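You operate a simulated robot arm through the tools that you are given. There is no shell and no other tool.

Carry out the task below with a simulated robot arm. There is one attempt and no reset: what you move stays moved.

JOB
Top up the mulberry bin to its green line from the green sack.
Fine: put the sack back where it stood, leave the other sacks and shut the lid. Set down upright: green paper sack.

Only the result counts: the job must be done as asked and must still hold three seconds after the hand-in. Knocking over, shifting, dropping, spilling or breaking anything else fails it. A push-on lid holds only when it is set on centred and level and pressed home; a screw cap is set on level and turned clockwise until tight.

ROBOT AND FRAMES
A 7-joint arm with a two-finger parallel gripper, fixed in place. Base frame: the origin is on the floor under the middle of its stand, x ahead of it, y to its left, z up. Readings come in cm, degrees, newtons and seconds.
It reaches about 147.9 cm from its shoulder. Its first joint turns from -166.0 to 166.0 degrees. Payload 4.4 kg.
Tool frame: the origin (TCP) lies between the finger pads and is the grasp point; the fingertips stand 2.3 cm ahead of it; z points along the fingers, y is the line along which they close. The gripper opens to 9.4 cm. The fingers are 3.8 cm wide and 1 cm thick; the gripper's body (5.4 by 9.6 cm) begins 3.9 cm behind the TCP.
Orientation is that of the tool frame in the base frame, as a unit quaternion [x, y, z, w]. With the fingers straight down and closing along the base's y, the tool's x points along the base's -x, its y along +y and its z along -z.

CONTROLS
- The arm moves only by the tool move_arm. Its argument "targets" is a list of rows, each a list of 3 entries, a list of its own where there are three numbers: the shift along the tool's x, y, z in mm, then the turn, a rotation vector about the tool's x, y, z in degrees, then the opening, from 0 (shut) to 1 (fully open). In form: [[[tx, ty, tz], [rx, ry, rz], fingers], ...]. A call has 1 to 20 rows; each row is the pose to reach, as a shift and turn from the pose commanded when the call began, along the tool's axes at that moment. Each row takes 0.2 s and may step no farther than 5 cm and 8.6 degrees from the row before; otherwise, or with a gripper value out of range, the whole call is refused. A pose out of reach is approached as far as the arm can. The call stops where the force on the tool passes 40 N (or 10 N more than at its start, if that is more) or the arm is blocked; 0.2 s more then pass. Each finger travels about 7.2 cm/s and halts on what it meets, pressing with about 34 N; the grip force reading is that of the motor and also rises with nothing between the fingers. The clock runs only during rows and for 0.2 s after the last one: add rows that repeat a pose to give the fingers time. The reply holds the time, the measured pose of the TCP, the force on the tool along the base axes, the opening and the grip force, in the units named above and with some noise, with the torque about the TCP (base axes, N m) and any sound that the robot's microphone picked up.
- Cameras (640 x 400 px; columns grow to the right, rows downward): "scene" is fixed at [21.94, -65.01, 159.3]; the picture's right is [0.77, -0.64, 0.00], its down [-0.26, -0.32, -0.91] and it looks along [0.58, 0.70, -0.41] (base axes); focal length 354 px, centre (320, 200). "wrist" rides on the gripper at [8.6, 1.6, -7.5] in the tool frame; the picture's right is [-0.18, 0.98, 0.00], its down [-0.58, -0.11, -0.81] and it looks along [-0.79, -0.15, 0.59] (tool axes); focal length 243 px, centre (320, 200). There is no depth. A picture from a camera that has moved, and an enlarged one, comes with that camera's place and axes in the base frame and with its lens.
- get_image(camera): a new picture of that camera. It takes no simulated time.
- close_up(camera, box): a new picture of the part [left, top, right, bottom] of that camera's present view, enlarged. It takes no simulated time.
- hand_in(): hands the job in; it is judged then, once.

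Places have to be worked out from the pictures, the camera data and where the tool is seen. Open the gripper and draw the arm clear of the work before you hand the job in, unless the task says otherwise.

The tools are called after "Emit:" as name(argument=value, ...) on one line, values as JSON. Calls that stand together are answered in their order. move_arm: Moves the arm, as the interface text tells. Its arguments: {"type":"object","properties":{"targets":{"type":"array","items":{"type":"array"}}},"required":["targets"]} The other tools are called the same way: get_image (camera) takes a picture; close_up (camera, box) takes an enlarged picture of a part of a camera's view; hand_in () hands the job in.

At the start:

```text
t: 0.0
position: [52.13, 10.99, 135.03]
tcp_rot: [0.0, 1.0, 0.0, 0.0]
wrist_force: [-0.3, -0.4, -0.3]
moment: [-0.02, 0.0, -0.02]
width: 9.4
grasp_force: 0.0
```

scene: 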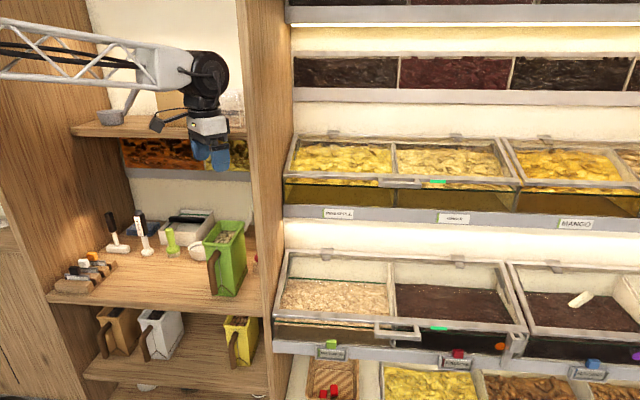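
wrist: 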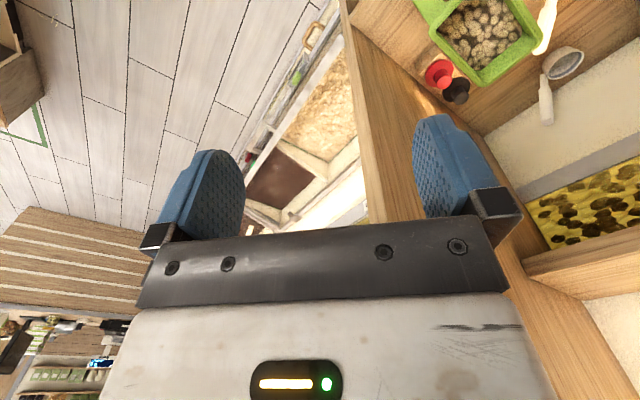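

I start by taking a closer look at the bins, their labels, and the green sack, to see where things are before any motion.

Emit:
close_up(camera="scene", box=[270, 230, 540, 400])

Emit:
close_up(camera="scene", box=[40, 190, 290, 346])

Emit:
close_up(camera="scene", box=[270, 110, 540, 280])

Emit:
close_up(camera="scene", box=[480, 230, 640, 400])

```text
2.35 times, centred on (405, 315) of scene
camera zoom: at [21.94, -65.01, 159.3], right [0.77, -0.64, 0.0], down [-0.26, -0.32, -0.91], along [0.58, 0.7, -0.41], focal length 834 px, centre (120, -71)
```

zoom: 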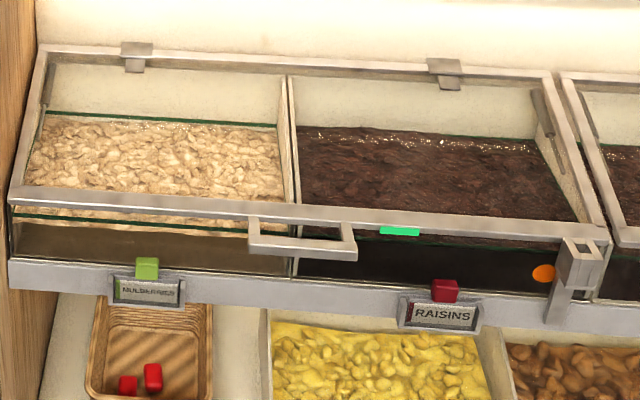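

```text
2.56 times, centred on (165, 268) of scene
camera zoom: at [21.94, -65.01, 159.3], right [0.77, -0.64, 0.0], down [-0.26, -0.32, -0.91], along [0.58, 0.7, -0.41], focal length 907 px, centre (717, 26)
```

zoom: 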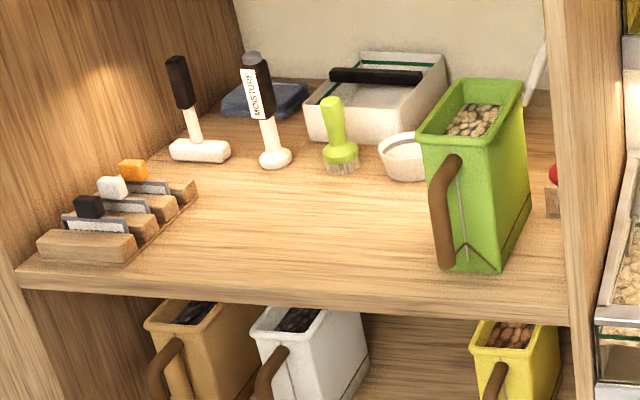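

```text
2.35 times, centred on (405, 195) of scene
camera zoom: at [21.94, -65.01, 159.3], right [0.77, -0.64, 0.0], down [-0.26, -0.32, -0.91], along [0.58, 0.7, -0.41], focal length 834 px, centre (120, 212)
```

zoom: 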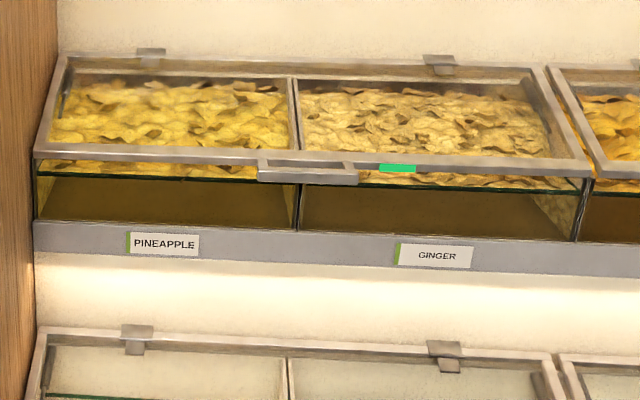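

```text
2.35 times, centred on (560, 315) of scene
camera zoom: at [21.94, -65.01, 159.3], right [0.77, -0.64, 0.0], down [-0.26, -0.32, -0.91], along [0.58, 0.7, -0.41], focal length 834 px, centre (-245, -71)
```

zoom: 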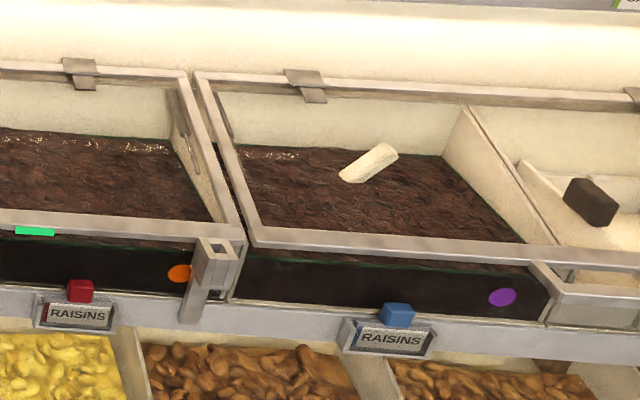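

I zoom further on the mulberry bin, its lid handle, the latch-like part at the right corner and the green sack.

Emit:
close_up(camera="scene", box=[270, 245, 400, 326])

Emit:
close_up(camera="scene", box=[270, 300, 400, 381])

Emit:
close_up(camera="scene", box=[360, 290, 540, 400])

Emit:
close_up(camera="scene", box=[180, 210, 280, 310])

```text
4.92 times, centred on (335, 286) of scene
camera zoom: at [21.94, -65.01, 159.3], right [0.77, -0.64, 0.0], down [-0.26, -0.32, -0.91], along [0.58, 0.7, -0.41], focal length 1745 px, centre (246, -221)
```

zoom: 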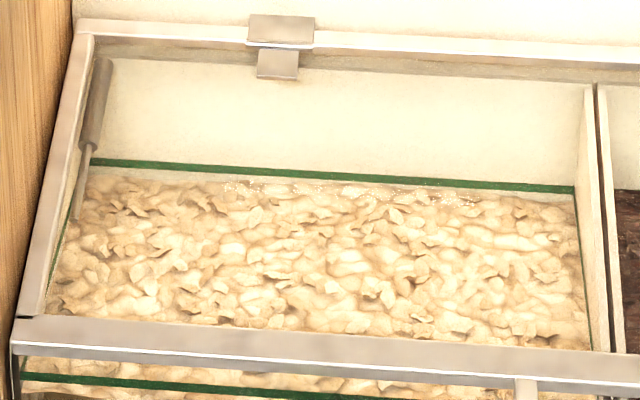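

```text
4.92 times, centred on (335, 340) of scene
camera zoom: at [21.94, -65.01, 159.3], right [0.77, -0.64, 0.0], down [-0.26, -0.32, -0.91], along [0.58, 0.7, -0.41], focal length 1745 px, centre (246, -492)
```

zoom: 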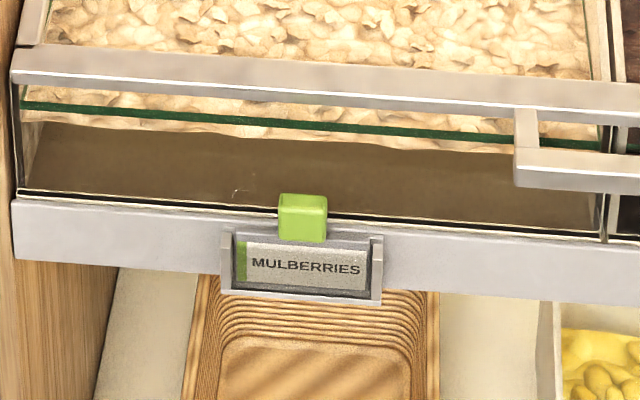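

```text
3.56 times, centred on (450, 345) of scene
camera zoom: at [21.94, -65.01, 159.3], right [0.77, -0.64, 0.0], down [-0.26, -0.32, -0.91], along [0.58, 0.7, -0.41], focal length 1260 px, centre (-142, -316)
```

zoom: 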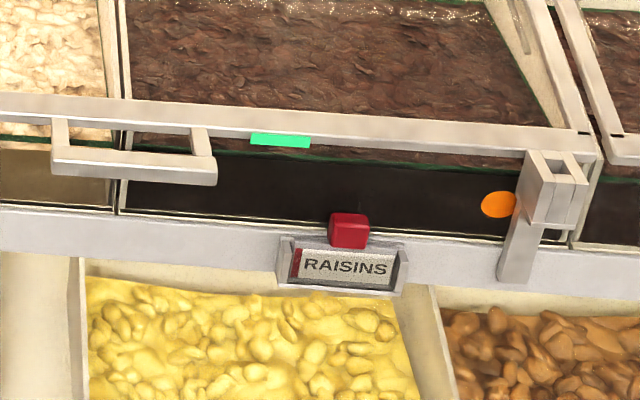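

```text
4.00 times, centred on (230, 260) of scene
camera zoom: at [21.94, -65.01, 159.3], right [0.77, -0.64, 0.0], down [-0.26, -0.32, -0.91], along [0.58, 0.7, -0.41], focal length 1418 px, centre (680, -40)
```

zoom: 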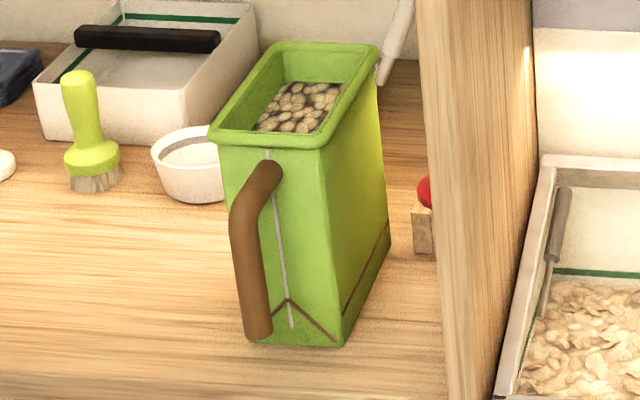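

The green sack stands on the shelf behind a vertical wood panel, left of the bins; I need the wrist view in detail to triangulate positions.

Emit:
close_up(camera="wrist", box=[220, 0, 400, 240])

Emit:
close_up(camera="wrist", box=[380, 0, 640, 160])

Emit:
get_image(camera="wrist")

```text
1.67 times, centred on (310, 120) of wrist
camera zoom: at [43.56, 12.5, 142.38], right [0.18, 0.98, 0.0], down [0.58, -0.11, 0.81], along [0.79, -0.15, -0.59], focal length 404 px, centre (337, 333)
```

zoom: 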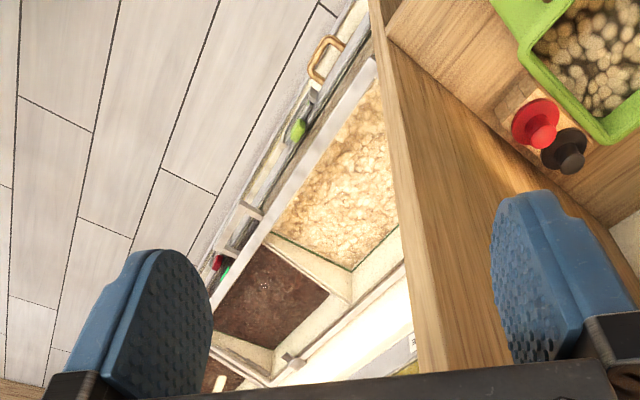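

```text
2.46 times, centred on (510, 80) of wrist
camera zoom: at [43.56, 12.5, 142.38], right [0.18, 0.98, 0.0], down [0.58, -0.11, 0.81], along [0.79, -0.15, -0.59], focal length 597 px, centre (-148, 495)
```

zoom: 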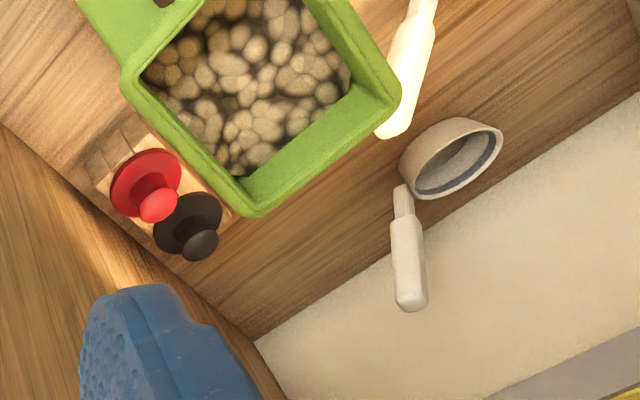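

```text
taken
camera wrist: at [43.56, 12.5, 142.38], right [0.18, 0.98, 0.0], down [0.58, -0.11, 0.81], along [0.79, -0.15, -0.59], focal length 243 px, centre (320, 200)
```

wrist: 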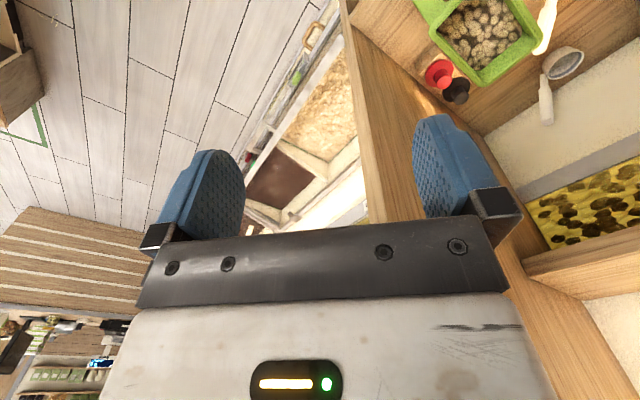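

From the scene and wrist pictures I triangulate: the shelving runs diagonally (its front is roughly the plane x+y≈80 cm), the lid front edge is at about z 79, the lid handle around (91, -18, 78), and the green sack around (64, 37) standing at z≈80 with its rim at z≈98.5. I move the wrist camera in front of the bins, yawed 45° to square up with the shelf, to get better views.

Emit:
move_arm(targets=[[[-19, -36, 9], [0, 0, -5.6], 1], [[-38, -72, 18], [0, 0, -11.2], 1], [[-57, -108, 26], [0, 0, -16.9], 1], [[-75, -144, 35], [0, 0, -22.5], 1], [[-94, -180, 44], [0, 0, -28.1], 1], [[-112, -216, 53], [0, 0, -33.8], 1], [[-131, -252, 61], [0, 0, -39.4], 1], [[-150, -287, 70], [0, 0, -45], 1]])

Emit:
get_image(camera="wrist")

Emit:
get_image(camera="scene")

```text
t: 1.8
position: [67.26, -17.68, 127.84]
tcp_rot: [-0.384, 0.923, -0.001, 0.0]
wrist_force: [0.6, -0.1, 0.6]
moment: [0.0, 0.0, -0.01]
width: 9.38
grasp_force: 0.1
```

```text
taken
camera wrist: at [60.05, -22.77, 135.31], right [-0.57, 0.82, 0.0], down [0.49, 0.34, 0.81], along [0.67, 0.46, -0.59], focal length 243 px, centre (320, 200)
```

wrist: 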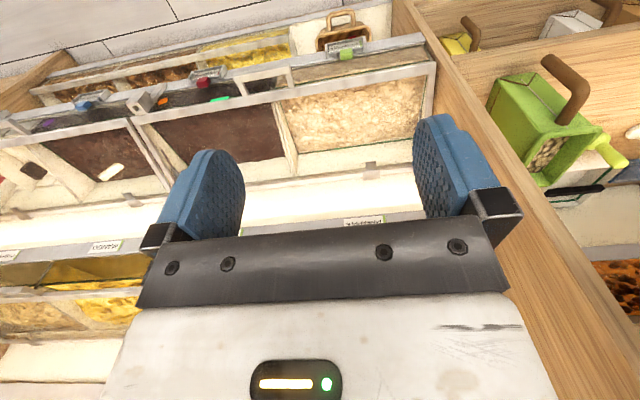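

```text
taken
```

scene: 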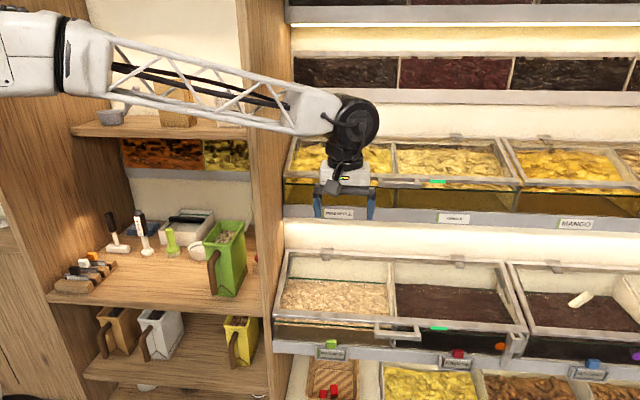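

Good view (upside-down) of the lid, handle and the sack with its handle. I zoom for precise corner pixels.

Emit:
close_up(camera="wrist", box=[220, 20, 450, 200])

Emit:
close_up(camera="wrist", box=[110, 40, 300, 160])

Emit:
close_up(camera="wrist", box=[470, 30, 640, 220])

```text
2.22 times, centred on (335, 110) of wrist
camera zoom: at [60.05, -22.77, 135.31], right [-0.57, 0.82, 0.0], down [0.49, 0.34, 0.81], along [0.67, 0.46, -0.59], focal length 539 px, centre (287, 400)
```

zoom: 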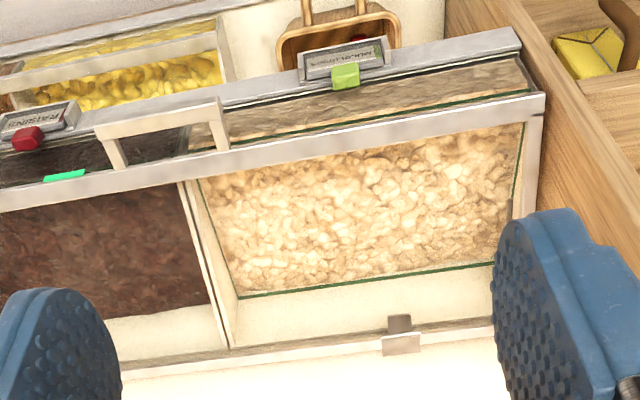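

```text
3.33 times, centred on (205, 100) of wrist
camera zoom: at [60.05, -22.77, 135.31], right [-0.57, 0.82, 0.0], down [0.49, 0.34, 0.81], along [0.67, 0.46, -0.59], focal length 809 px, centre (703, 533)
```

zoom: 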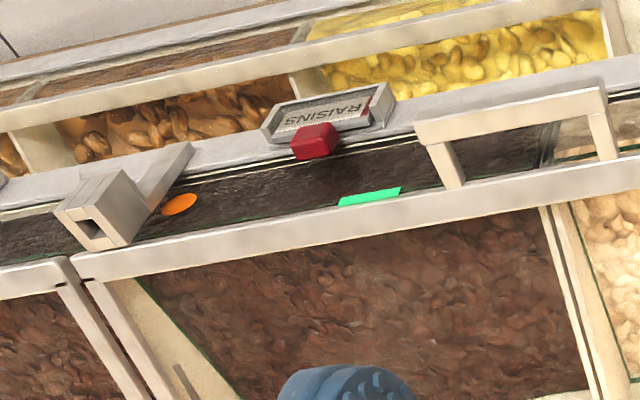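

```text
2.11 times, centred on (555, 125) of wrist
camera zoom: at [60.05, -22.77, 135.31], right [-0.57, 0.82, 0.0], down [0.49, 0.34, 0.81], along [0.67, 0.46, -0.59], focal length 511 px, centre (-175, 358)
```

zoom: 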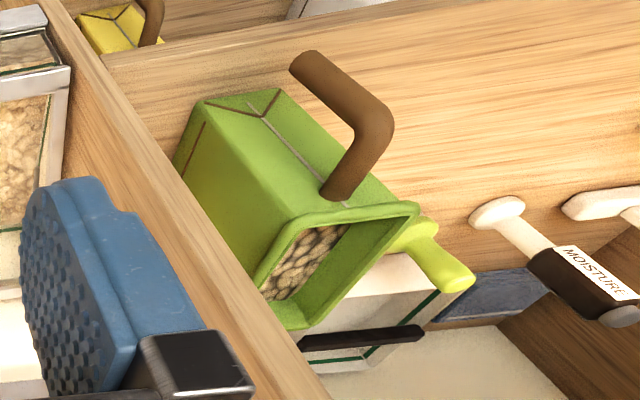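

Triangulating between the two views (u = along the shelf to the right, v = into the shelf, both at 45° to base): lid front edge v≈56, z≈80; hinge v≈79.6, z≈87.3; lid handle bar centred at about (92.4, -17.4, 76.6). The sack's L-shaped handle bar stands at about (53.5, 24.3), z 87–98.5. I move down in front of the lid handle with the tool pitched halfway, to see its height square-on.

Emit:
move_arm(targets=[[[-4, -15, 40], [0, -3.75, 0], 0.5], [[-8, -30, 80], [0, -7.5, 0], 0.2], [[-12, -44, 120], [0, -11.25, 0], 0], [[-17, -59, 160], [0, -15, 0], 0], [[-21, -74, 200], [0, -18.75, 0], 0], [[-25, -88, 240], [0, -22.5, 0], 0], [[-29, -103, 280], [0, -26.25, 0], 0], [[-33, -118, 320], [0, -30, 0], 0], [[-37, -133, 360], [0, -33.75, 0], 0], [[-42, -147, 400], [0, -37.5, 0], 0], [[-46, -162, 440], [0, -41.25, 0], 0], [[-50, -177, 480], [0, -45, 0], 0]])

Emit:
get_image(camera="wrist")

Emit:
get_image(camera="scene")

```text
t: 4.4
position: [83.16, -27.05, 79.99]
tcp_rot: [-0.353, 0.853, 0.145, 0.355]
wrist_force: [-0.5, -0.4, 1.1]
moment: [-0.03, 0.01, 0.0]
width: 0.01
grasp_force: 33.4
```

```text
taken
camera wrist: at [74.09, -33.94, 79.15], right [-0.6, 0.79, 0.13], down [-0.04, -0.19, 0.98], along [0.8, 0.59, 0.14], focal length 243 px, centre (320, 200)
```

wrist: 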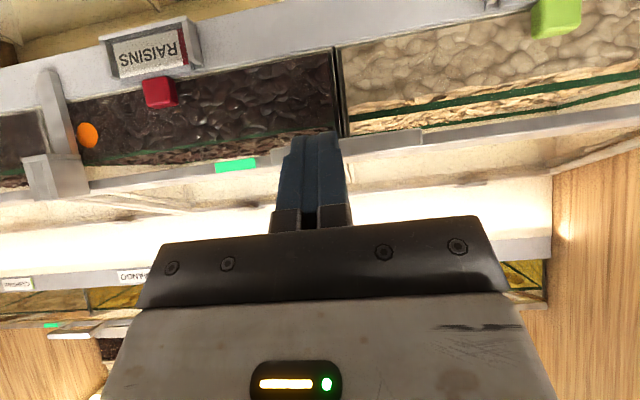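

```text
taken
```

scene: 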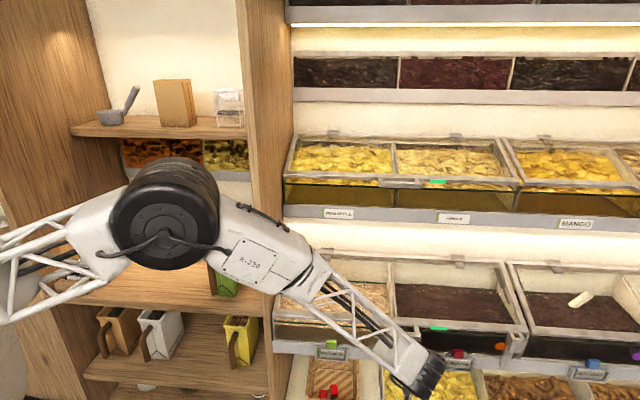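

The tool is in front of the lid handle; the camera now looks nearly horizontally. I zoom to fix the bar's height and see the product level against the green line.

Emit:
close_up(camera="wrist", box=[240, 100, 460, 238])

Emit:
close_up(camera="wrist", box=[330, 0, 640, 194])

```text
2.90 times, centred on (350, 169) of wrist
camera zoom: at [74.09, -33.94, 79.15], right [-0.6, 0.79, 0.13], down [-0.04, -0.19, 0.98], along [0.8, 0.59, 0.14], focal length 703 px, centre (233, 290)
```

zoom: 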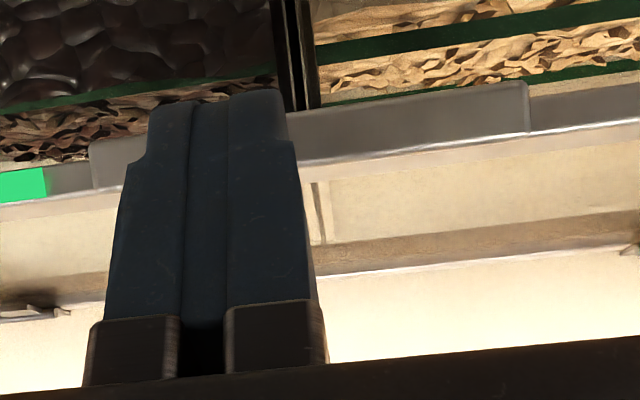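

```text
2.06 times, centred on (485, 97) of wrist
camera zoom: at [74.09, -33.94, 79.15], right [-0.6, 0.79, 0.13], down [-0.04, -0.19, 0.98], along [0.8, 0.59, 0.14], focal length 500 px, centre (-20, 412)
```

zoom: 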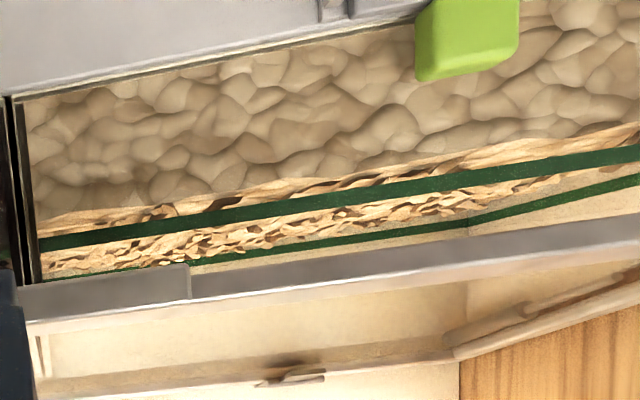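

The bar spans about z 76.9–78.5 at v≈53, and the product sits roughly 0.7–1 cm below the green line. I level the tool to horizontal with closed fingers below the bar's height, still 8 cm short of it.

Emit:
move_arm(targets=[[[4, 0, 11], [0, -7.5, 0], 0], [[8, 0, 22], [0, -15, 0], 0], [[12, 0, 33], [0, -22.5, 0], 0], [[16, 0, 45], [0, -30, 0], 0], [[21, 0, 56], [0, -37.5, 0], 0], [[25, 0, 67], [0, -45, 0], 0], [[25, 0, 67], [0, -45, 0], 0]])

Emit:
get_image(camera="wrist")

Emit:
get_image(camera="scene")

```text
t: 6.0
position: [85.2, -24.82, 73.51]
tcp_rot: [-0.271, 0.653, 0.271, 0.654]
wrist_force: [0.5, 0.0, -0.5]
moment: [0.06, -0.03, -0.01]
width: 0.01
grasp_force: 34.0
```

```text
taken
camera wrist: at [78.88, -28.91, 64.79], right [-0.7, 0.7, 0.18], down [-0.49, -0.65, 0.58], along [0.52, 0.31, 0.79], focal length 243 px, centre (320, 200)
```

wrist: 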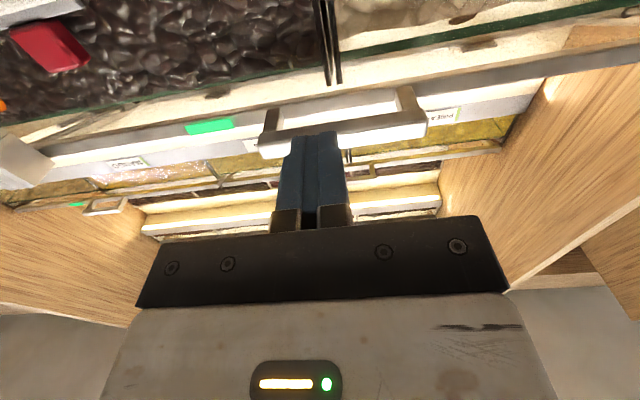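

```text
taken
```

scene: 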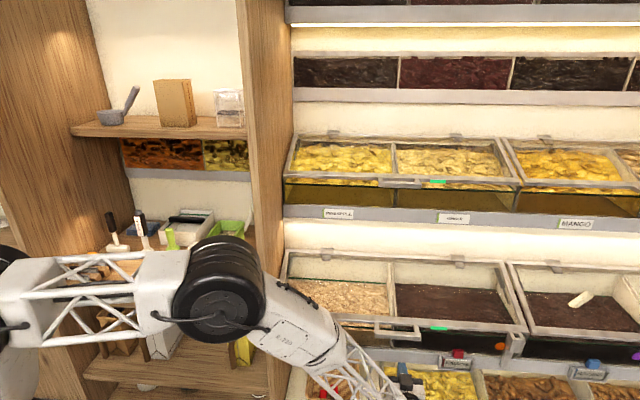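

The fingers are level at z 73.5 below the bar, centred on it (u≈77.8). I move forward 9.8 cm under the bar.

Emit:
move_arm(targets=[[[0, 0, 30], [0, 0, 0], 0], [[0, 0, 55], [0, 0, 0], 0], [[0, 0, 75], [0, 0, 0], 0], [[0, 0, 88], [0, 0, 0], 0], [[0, 0, 98], [0, 0, 0], 0], [[0, 0, 98], [0, 0, 0], 0]])

Emit:
get_image(camera="wrist")

Emit:
close_up(camera="scene", box=[330, 270, 500, 400])

```text
t: 7.4
position: [92.17, -17.81, 73.36]
tcp_rot: [-0.271, 0.653, 0.27, 0.653]
wrist_force: [-0.6, 0.3, 1.3]
moment: [0.03, -0.01, 0.02]
width: 0.0
grasp_force: 33.8
```

```text
taken
camera wrist: at [85.85, -21.92, 64.65], right [-0.7, 0.69, 0.18], down [-0.49, -0.65, 0.58], along [0.52, 0.31, 0.79], focal length 243 px, centre (320, 200)
```

wrist: 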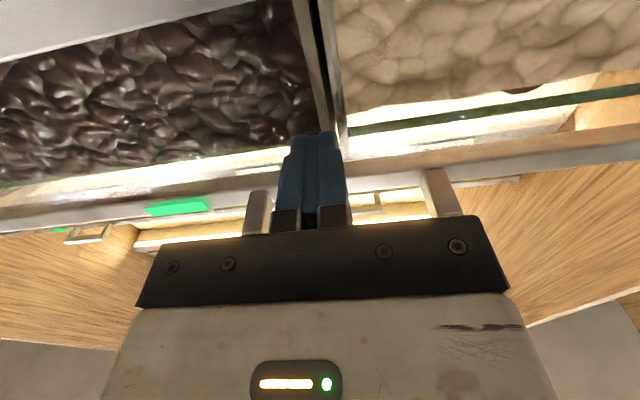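

```text
3.08 times, centred on (415, 335) of scene
camera zoom: at [21.94, -65.01, 159.3], right [0.77, -0.64, 0.0], down [-0.26, -0.32, -0.91], along [0.58, 0.7, -0.41], focal length 1091 px, centre (28, -215)
```

zoom: 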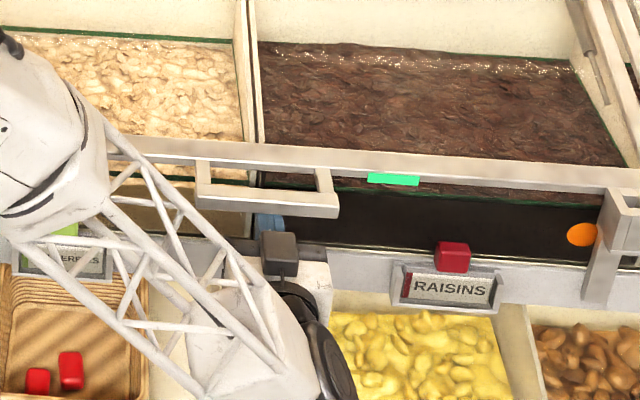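

The fingers are under the bar and the forces are near zero. I lift slowly 12 cm to raise the lid, watching the force.

Emit:
move_arm(targets=[[[-10, 0, 0], [0, 0, 0], 0], [[-20, 0, 0], [0, 0, 0], 0], [[-30, 0, 0], [0, 0, 0], 0], [[-40, 0, 0], [0, 0, 0], 0], [[-50, 0, 0], [0, 0, 0], 0], [[-60, 0, 0], [0, 0, 0], 0], [[-70, 0, 0], [0, 0, 0], 0], [[-80, 0, 0], [0, 0, 0], 0]])

Emit:
get_image(camera="wrist")

Emit:
get_image(camera="scene")

```text
t: 9.2
position: [92.31, -17.78, 81.57]
tcp_rot: [-0.27, 0.654, 0.271, 0.653]
wrist_force: [-0.1, -0.4, -0.2]
moment: [0.0, 0.02, -0.02]
width: 0.01
grasp_force: 34.0
```

```text
taken
camera wrist: at [85.92, -21.87, 72.84], right [-0.7, 0.7, 0.18], down [-0.49, -0.65, 0.58], along [0.52, 0.31, 0.79], focal length 243 px, centre (320, 200)
```

wrist: 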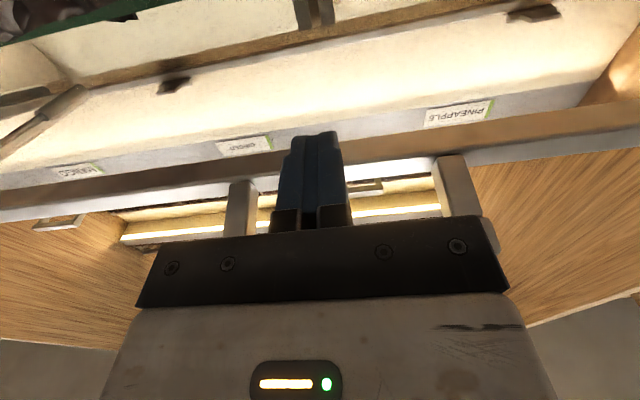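

```text
taken
```

scene: 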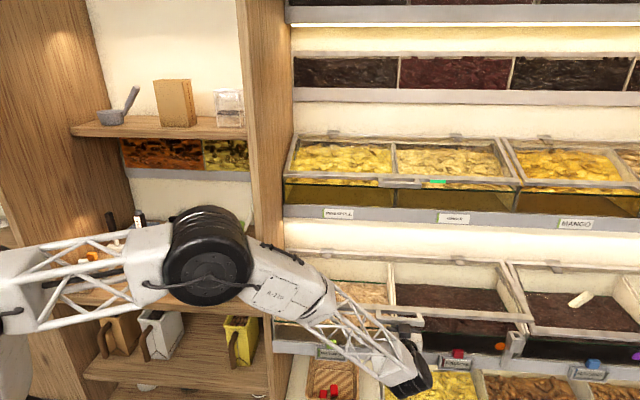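

The lid follows with almost no force, so its struts carry it. I keep lifting along the arc the bar makes about the hinge.

Emit:
move_arm(targets=[[[-20, 0, 0], [0, 0, 0], 0], [[-40, 0, 0], [0, 0, 0], 0], [[-60, 0, 0], [0, 0, 0], 0], [[-80, 0, 0], [0, 0, 0], 0], [[-100, 0, 0], [0, 0, 0], 0], [[-115, 0, 2], [0, 0, 0], 0], [[-130, 0, 5], [0, 0, 0], 0], [[-145, 0, 11], [0, 0, 0], 0], [[-160, 0, 18], [0, 0, 0], 0]])

Emit:
get_image(camera="wrist")

Emit:
get_image(camera="scene")

```text
t: 11.2
position: [93.48, -16.54, 97.39]
tcp_rot: [-0.269, 0.654, 0.27, 0.654]
wrist_force: [-0.3, 0.2, 0.1]
moment: [-0.02, -0.03, 0.01]
width: 0.02
grasp_force: 34.2
```

```text
taken
camera wrist: at [87.11, -20.64, 88.78], right [-0.69, 0.7, 0.18], down [-0.49, -0.65, 0.58], along [0.52, 0.31, 0.79], focal length 243 px, centre (320, 200)
```

wrist: 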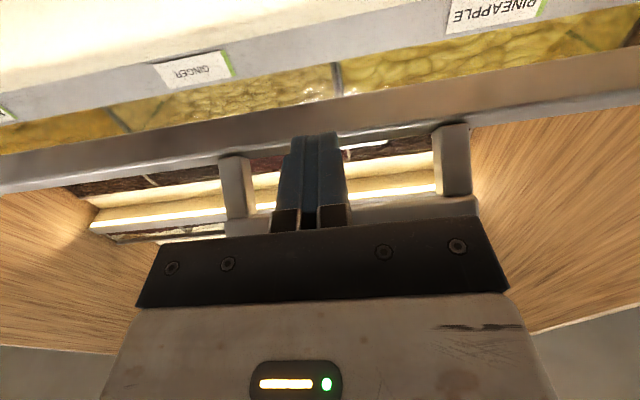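

```text
taken
```

scene: 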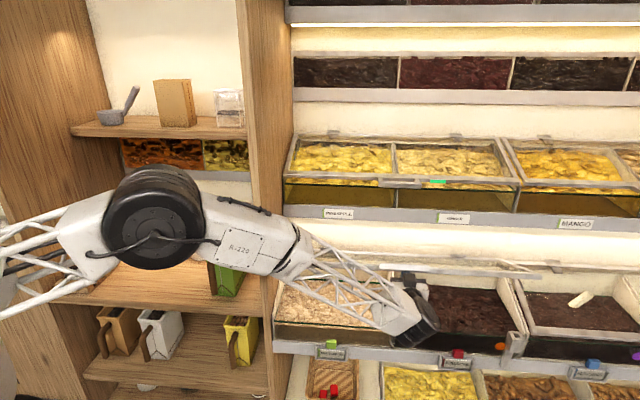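

The lid is about halfway up and still light. I continue the arc to open it further.

Emit:
move_arm(targets=[[[-18, 0, 10], [0, 0, 0], 0], [[-36, 0, 20], [0, 0, 0], 0], [[-53, 0, 31], [0, 0, 0], 0], [[-68, 0, 43], [0, 0, 0], 0], [[-81, 0, 56], [0, 0, 0], 0], [[-92, 0, 68], [0, 0, 0], 0], [[-92, 0, 68], [0, 0, 0], 0]])

Emit:
get_image(camera="wrist")

Emit:
close_up(camera="scene", box=[250, 190, 560, 384])

```text
t: 12.8
position: [98.37, -11.78, 106.52]
tcp_rot: [-0.27, 0.654, 0.27, 0.653]
wrist_force: [0.6, -0.1, -0.5]
moment: [-0.02, 0.05, -0.02]
width: 0.02
grasp_force: 33.9
```

```text
taken
camera wrist: at [92.0, -15.89, 97.89], right [-0.69, 0.69, 0.18], down [-0.49, -0.65, 0.58], along [0.52, 0.31, 0.79], focal length 243 px, centre (320, 200)
```

wrist: 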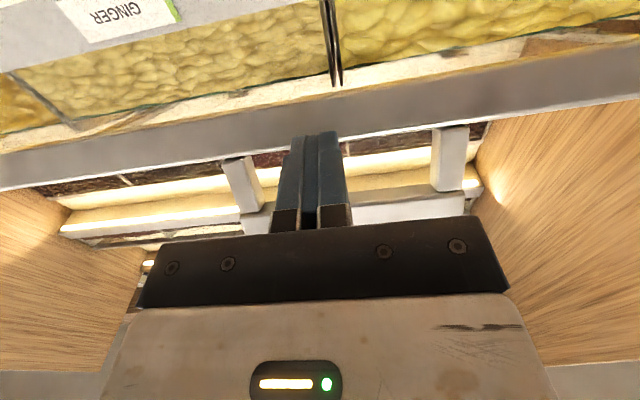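

```text
2.06 times, centred on (405, 287) of scene
camera zoom: at [21.94, -65.01, 159.3], right [0.77, -0.64, 0.0], down [-0.26, -0.32, -0.91], along [0.58, 0.7, -0.41], focal length 731 px, centre (145, 21)
```

zoom: 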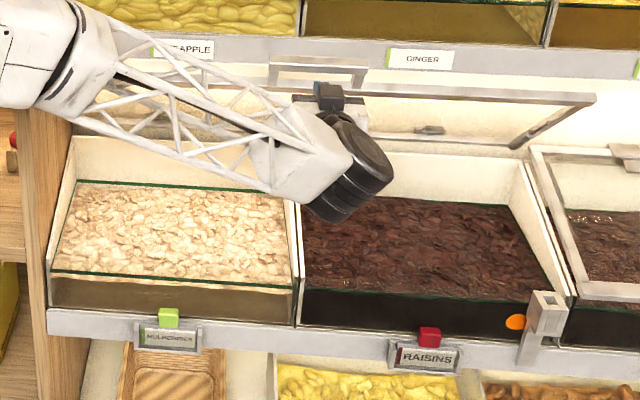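

The lid is up about 70° and the force on the tool is nil; I back off a little to see whether it stays by itself.

Emit:
move_arm(targets=[[[10, 0, -10], [0, 0, 0], 0], [[15, 0, -30], [0, 0, 0], 0], [[20, 0, -50], [0, 0, 0], 0], [[20, 0, -50], [0, 0, 0], 0], [[20, 0, -50], [0, 0, 0], 0]])

Emit:
get_image(camera="wrist")

Emit:
close_up(camera="scene", box=[250, 190, 560, 384])

```text
t: 14.0
position: [94.8, -15.19, 104.56]
tcp_rot: [-0.271, 0.653, 0.271, 0.653]
wrist_force: [-0.3, 0.0, -0.3]
moment: [0.02, -0.03, -0.03]
width: 0.0
grasp_force: 33.9
```

```text
taken
camera wrist: at [88.41, -19.28, 95.92], right [-0.7, 0.69, 0.18], down [-0.49, -0.65, 0.58], along [0.52, 0.31, 0.79], focal length 243 px, centre (320, 200)
```

wrist: 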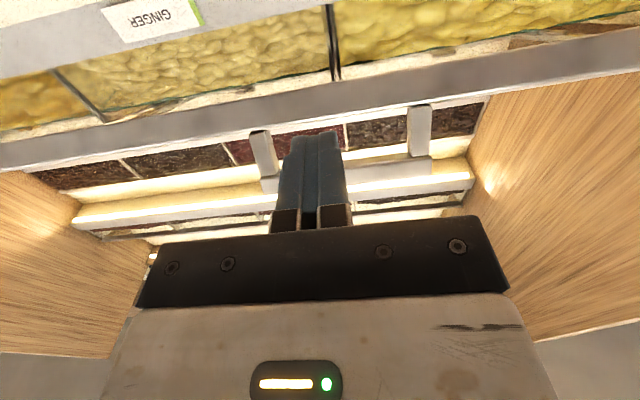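

```text
2.06 times, centred on (405, 287) of scene
camera zoom: at [21.94, -65.01, 159.3], right [0.77, -0.64, 0.0], down [-0.26, -0.32, -0.91], along [0.58, 0.7, -0.41], focal length 731 px, centre (145, 21)
```

zoom: 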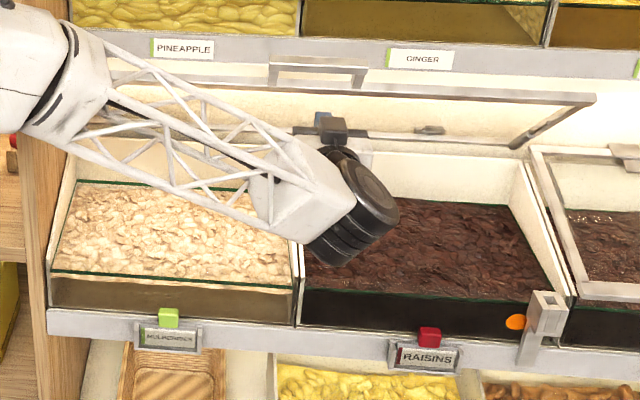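

The lid stays open by itself (front edge near v≈66, z≈106). I retreat straight back, then travel left in front of the shelf to view the green sack's handle from about 28 cm away.

Emit:
move_arm(targets=[[[0, 0, -45], [0, 0, 0], 0.3], [[0, 0, -90], [0, 0, 0], 0.6], [[0, 0, -135], [0, 0, 0], 1], [[0, 0, -180], [0, 0, 0], 1], [[8, 45, -180], [0, 5, 0], 1], [[16, 90, -180], [0, 10, 0], 1], [[24, 135, -180], [0, 15, 0], 1], [[32, 180, -180], [0, 20, 0], 1], [[40, 225, -180], [0, 25, 0], 1], [[48, 270, -180], [0, 30, 0], 1], [[56, 315, -180], [0, 35, 0], 1], [[64, 360, -180], [0, 40, 0], 1]])

Emit:
get_image(camera="wrist")

Emit:
get_image(camera="scene")

```text
t: 16.6
position: [56.61, -2.45, 98.26]
tcp_rot: [-0.347, 0.838, 0.162, 0.389]
wrist_force: [0.3, 0.9, 0.1]
moment: [0.01, -0.01, -0.02]
width: 9.42
grasp_force: 0.1
```

```text
taken
camera wrist: at [47.53, -9.36, 96.39], right [-0.61, 0.78, 0.14], down [-0.09, -0.25, 0.96], along [0.79, 0.58, 0.23], focal length 243 px, centre (320, 200)
```

wrist: 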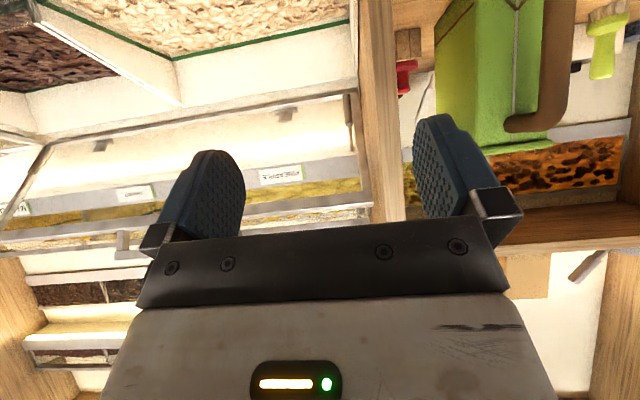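

```text
taken
```

scene: 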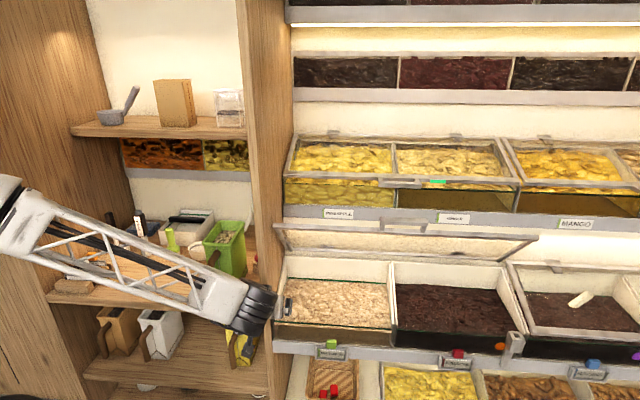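

The lid is staying up. I continue left to face the sack's handle, pitching the camera to look level at it.

Emit:
move_arm(targets=[[[2, 42, -3], [0, 4, 0], 1], [[5, 84, -6], [0, 8, 0], 1], [[8, 126, -9], [0, 12, 0], 1], [[10, 168, -12], [0, 16, 0], 1], [[13, 211, -15], [0, 20, 0], 1], [[13, 211, -15], [0, 20, 0], 1]])

Emit:
get_image(camera="wrist")

Emit:
get_image(camera="scene")

```text
t: 18.0
position: [40.17, 11.28, 98.28]
tcp_rot: [-0.369, 0.892, 0.1, 0.239]
wrist_force: [0.1, -0.1, 0.7]
moment: [-0.01, 0.0, 0.0]
width: 9.37
grasp_force: 0.1
```

```text
taken
camera wrist: at [31.2, 4.43, 100.42], right [-0.58, 0.81, 0.09], down [0.15, -0.01, 0.99], along [0.8, 0.59, -0.12], focal length 243 px, centre (320, 200)
```

wrist: 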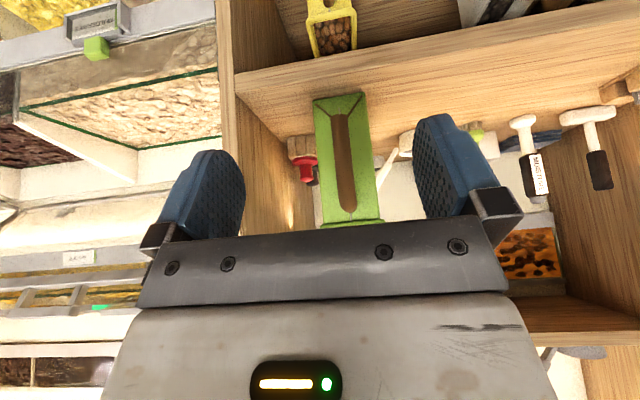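

```text
taken
```

scene: 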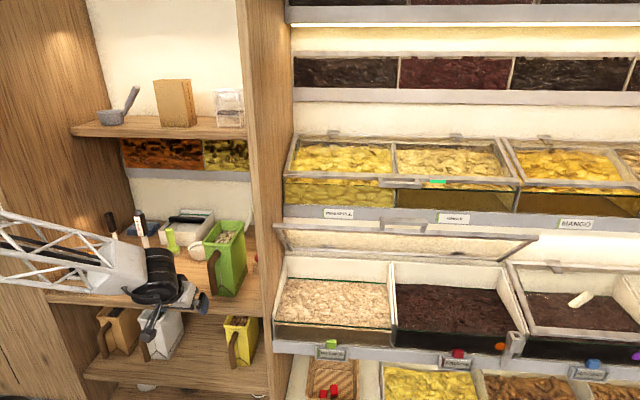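

The handle is in view, square-on between the fingers. I zoom in to measure its place and the sack's heading.

Emit:
close_up(camera="wrist", box=[240, 70, 440, 230])

Emit:
close_up(camera="scene", box=[120, 200, 280, 340])

```text
2.50 times, centred on (340, 150) of wrist
camera zoom: at [31.2, 4.43, 100.42], right [-0.58, 0.81, 0.09], down [0.15, -0.01, 0.99], along [0.8, 0.59, -0.12], focal length 606 px, centre (270, 325)
```

zoom: 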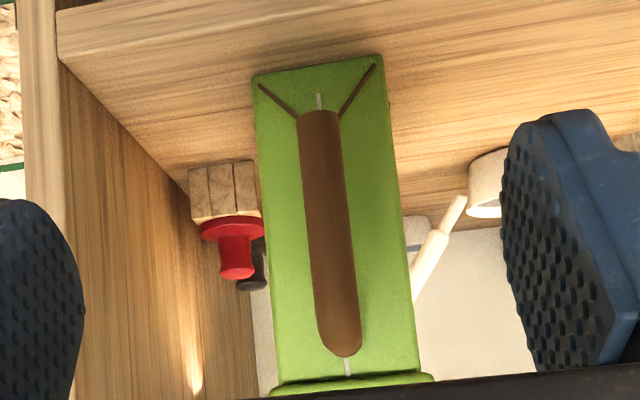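

```text
2.86 times, centred on (200, 270) of scene
camera zoom: at [21.94, -65.01, 159.3], right [0.77, -0.64, 0.0], down [-0.26, -0.32, -0.91], along [0.58, 0.7, -0.41], focal length 1013 px, centre (663, 0)
```

zoom: 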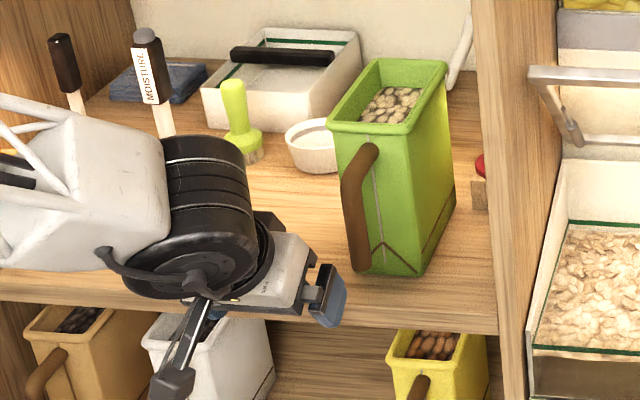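

The handle bar sits at about u≈20.0 (z 86.5–99). To pin down whether the sack is turned relative to the shelf, I zoom on its bottom edge and on the shelf edge.

Emit:
close_up(camera="wrist", box=[300, 80, 380, 130])

Emit:
close_up(camera="wrist", box=[300, 180, 400, 242])

Emit:
close_up(camera="scene", box=[190, 210, 270, 300])

```text
8.00 times, centred on (340, 105) of wrist
camera zoom: at [31.2, 4.43, 100.42], right [-0.58, 0.81, 0.09], down [0.15, -0.01, 0.99], along [0.8, 0.59, -0.12], focal length 1941 px, centre (160, 960)
```

zoom: 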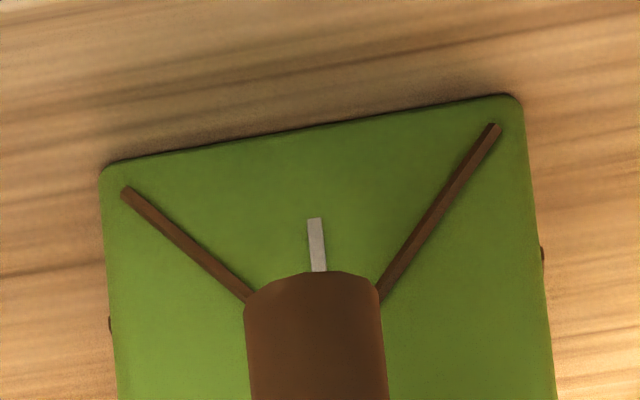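

```text
6.40 times, centred on (350, 211) of wrist
camera zoom: at [31.2, 4.43, 100.42], right [-0.58, 0.81, 0.09], down [0.15, -0.01, 0.99], along [0.8, 0.59, -0.12], focal length 1553 px, centre (128, 130)
```

zoom: 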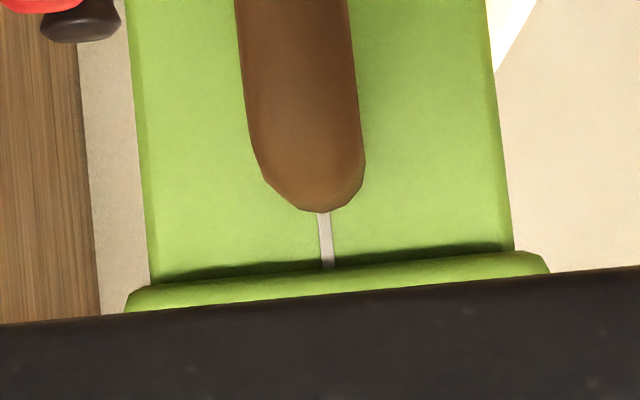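

```text
4.44 times, centred on (230, 255) of scene
camera zoom: at [21.94, -65.01, 159.3], right [0.77, -0.64, 0.0], down [-0.26, -0.32, -0.91], along [0.58, 0.7, -0.41], focal length 1575 px, centre (720, -44)
```

zoom: 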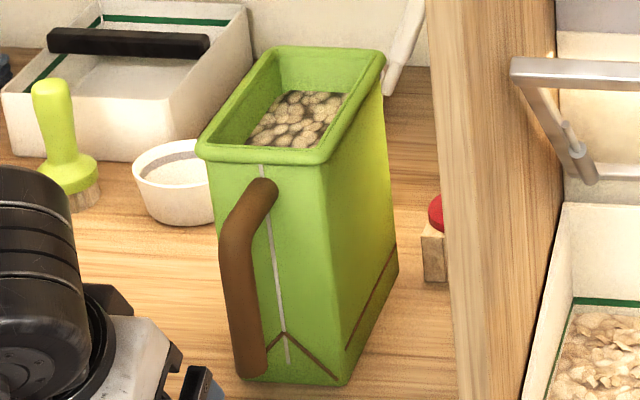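

The bottom edge slope matches a sack squared to the shelf (yaw within ~1°), and combining views puts the handle bar at u≈20.0, v≈55.5, with its stub at z≈98 running to the front face at v≈60.4. Before gripping, I test empty whether the arm can hold a level tool this close in (the pose needed after pulling the sack out).

Emit:
move_arm(targets=[[[0, 0, 0], [0, -7.5, 0], 1], [[0, 0, 0], [0, -15, 0], 1], [[0, 0, 0], [0, -22.5, 0], 1], [[0, 0, 0], [0, -30, 0], 1], [[0, 0, 0], [0, -37.5, 0], 1], [[0, 0, 0], [0, -45, 0], 1], [[0, 0, 0], [0, -52.5, 0], 1], [[0, 0, 0], [0, -60, 0], 1], [[0, 0, 0], [0, -60, 0], 1]])

Emit:
get_image(camera="scene")

Emit:
get_image(camera="wrist")

```text
t: 20.0
position: [40.18, 11.11, 98.18]
tcp_rot: [-0.27, 0.652, 0.271, 0.654]
wrist_force: [-0.5, -1.1, 0.5]
moment: [0.03, 0.01, -0.01]
width: 9.4
grasp_force: 0.1
```

```text
taken
```

scene: 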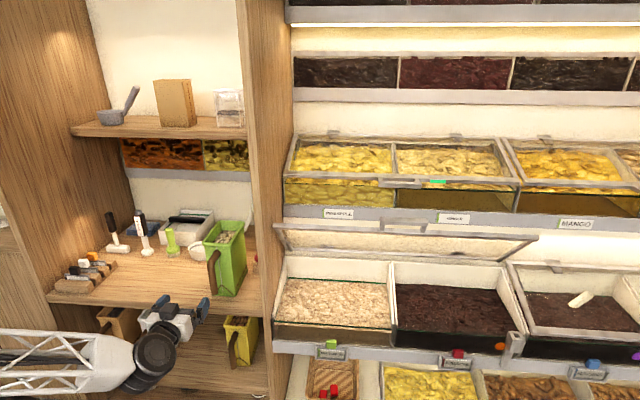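

```text
taken
camera wrist: at [33.9, 6.9, 89.57], right [-0.69, 0.7, 0.18], down [-0.49, -0.65, 0.58], along [0.52, 0.31, 0.79], focal length 243 px, centre (320, 200)
```

wrist: 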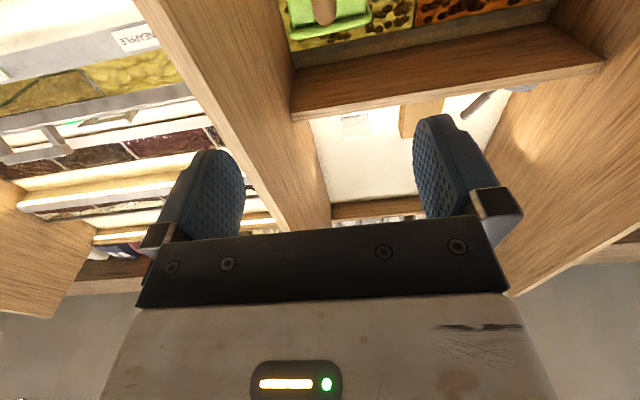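

Reachable: the arm holds a level tool at v≈36. Now I approach the handle, stopping with the fingertips just short of the bar to verify alignment.

Emit:
move_arm(targets=[[[3, 1, 35], [0, 0, 0], 1], [[6, 3, 70], [0, 0, 0], 1], [[9, 4, 100], [0, 0, 0], 1], [[12, 5, 125], [0, 0, 0], 1], [[12, 5, 145], [0, 0, 0], 1], [[12, 5, 145], [0, 0, 0], 1]])

Emit:
close_up(camera="scene", box=[150, 210, 270, 330])

Emit:
get_image(camera="wrist")

```text
t: 21.4
position: [50.17, 21.69, 96.92]
tcp_rot: [-0.27, 0.654, 0.27, 0.653]
wrist_force: [1.0, 0.0, 1.2]
moment: [-0.01, 0.02, 0.01]
width: 9.38
grasp_force: 0.0
```

```text
3.33 times, centred on (210, 270) of scene
camera zoom: at [21.94, -65.01, 159.3], right [0.77, -0.64, 0.0], down [-0.26, -0.32, -0.91], along [0.58, 0.7, -0.41], focal length 1182 px, centre (687, -33)
```

zoom: 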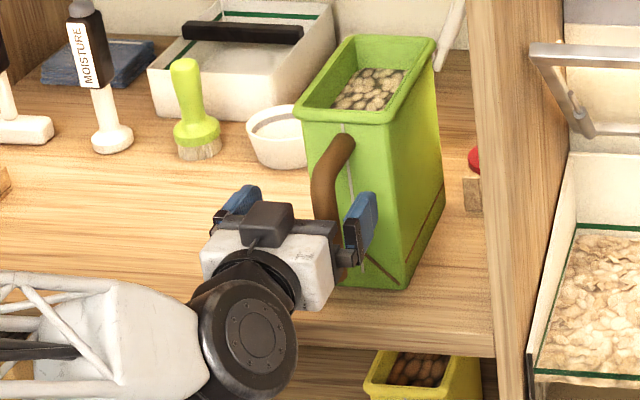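

```text
taken
camera wrist: at [43.82, 17.49, 88.29], right [-0.69, 0.7, 0.18], down [-0.49, -0.65, 0.58], along [0.52, 0.31, 0.79], focal length 243 px, centre (320, 200)
```

wrist: 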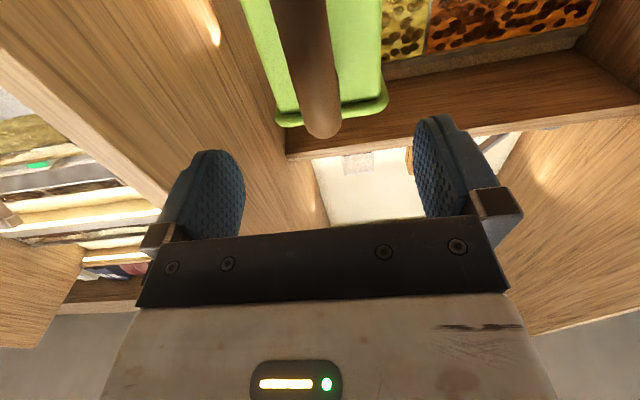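

The bar is centred between the fingers (u≈20.2) and the stub lies at finger height. I advance 6 cm so the pads straddle both the bar and its stub, then close.

Emit:
move_arm(targets=[[[0, -1, 20], [0, 0, 0], 1], [[0, -1.5, 40], [0, 0, 0], 1], [[0, -1.5, 52], [0, 0, 0], 1], [[0, -1.5, 60], [0, 0, 0], 1], [[0, -1.5, 60], [0, 0, 0], 1]])

Emit:
close_up(camera="scene", box=[180, 210, 280, 310])

Emit:
get_image(camera="wrist")

```text
t: 22.6
position: [54.52, 25.75, 97.08]
tcp_rot: [-0.271, 0.653, 0.271, 0.653]
wrist_force: [0.7, -0.8, -0.2]
moment: [0.03, 0.0, 0.0]
width: 9.42
grasp_force: 0.1
```

```text
4.00 times, centred on (230, 260) of scene
camera zoom: at [21.94, -65.01, 159.3], right [0.77, -0.64, 0.0], down [-0.26, -0.32, -0.91], along [0.58, 0.7, -0.41], focal length 1418 px, centre (680, -40)
```

zoom: 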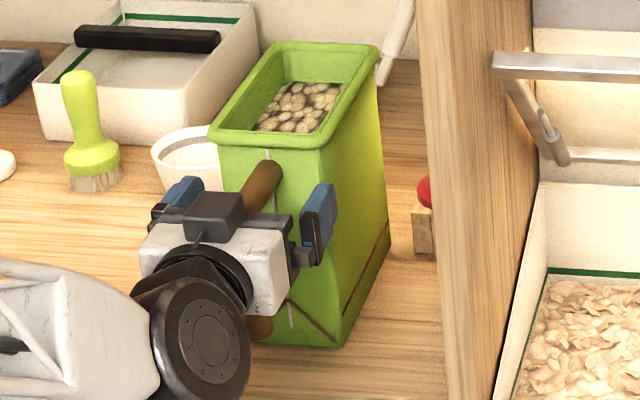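

```text
taken
camera wrist: at [48.17, 21.56, 88.41], right [-0.7, 0.69, 0.18], down [-0.49, -0.65, 0.58], along [0.52, 0.31, 0.79], focal length 243 px, centre (320, 200)
```

wrist: 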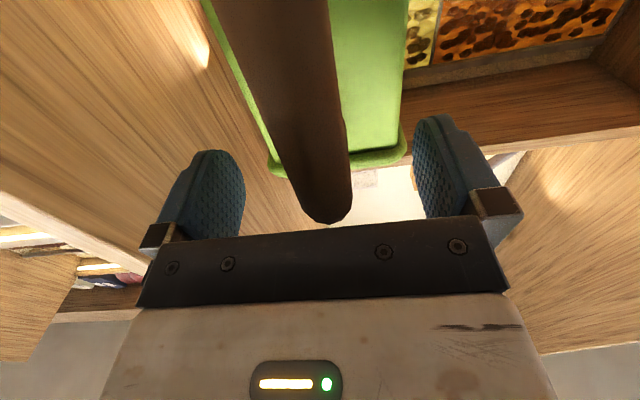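

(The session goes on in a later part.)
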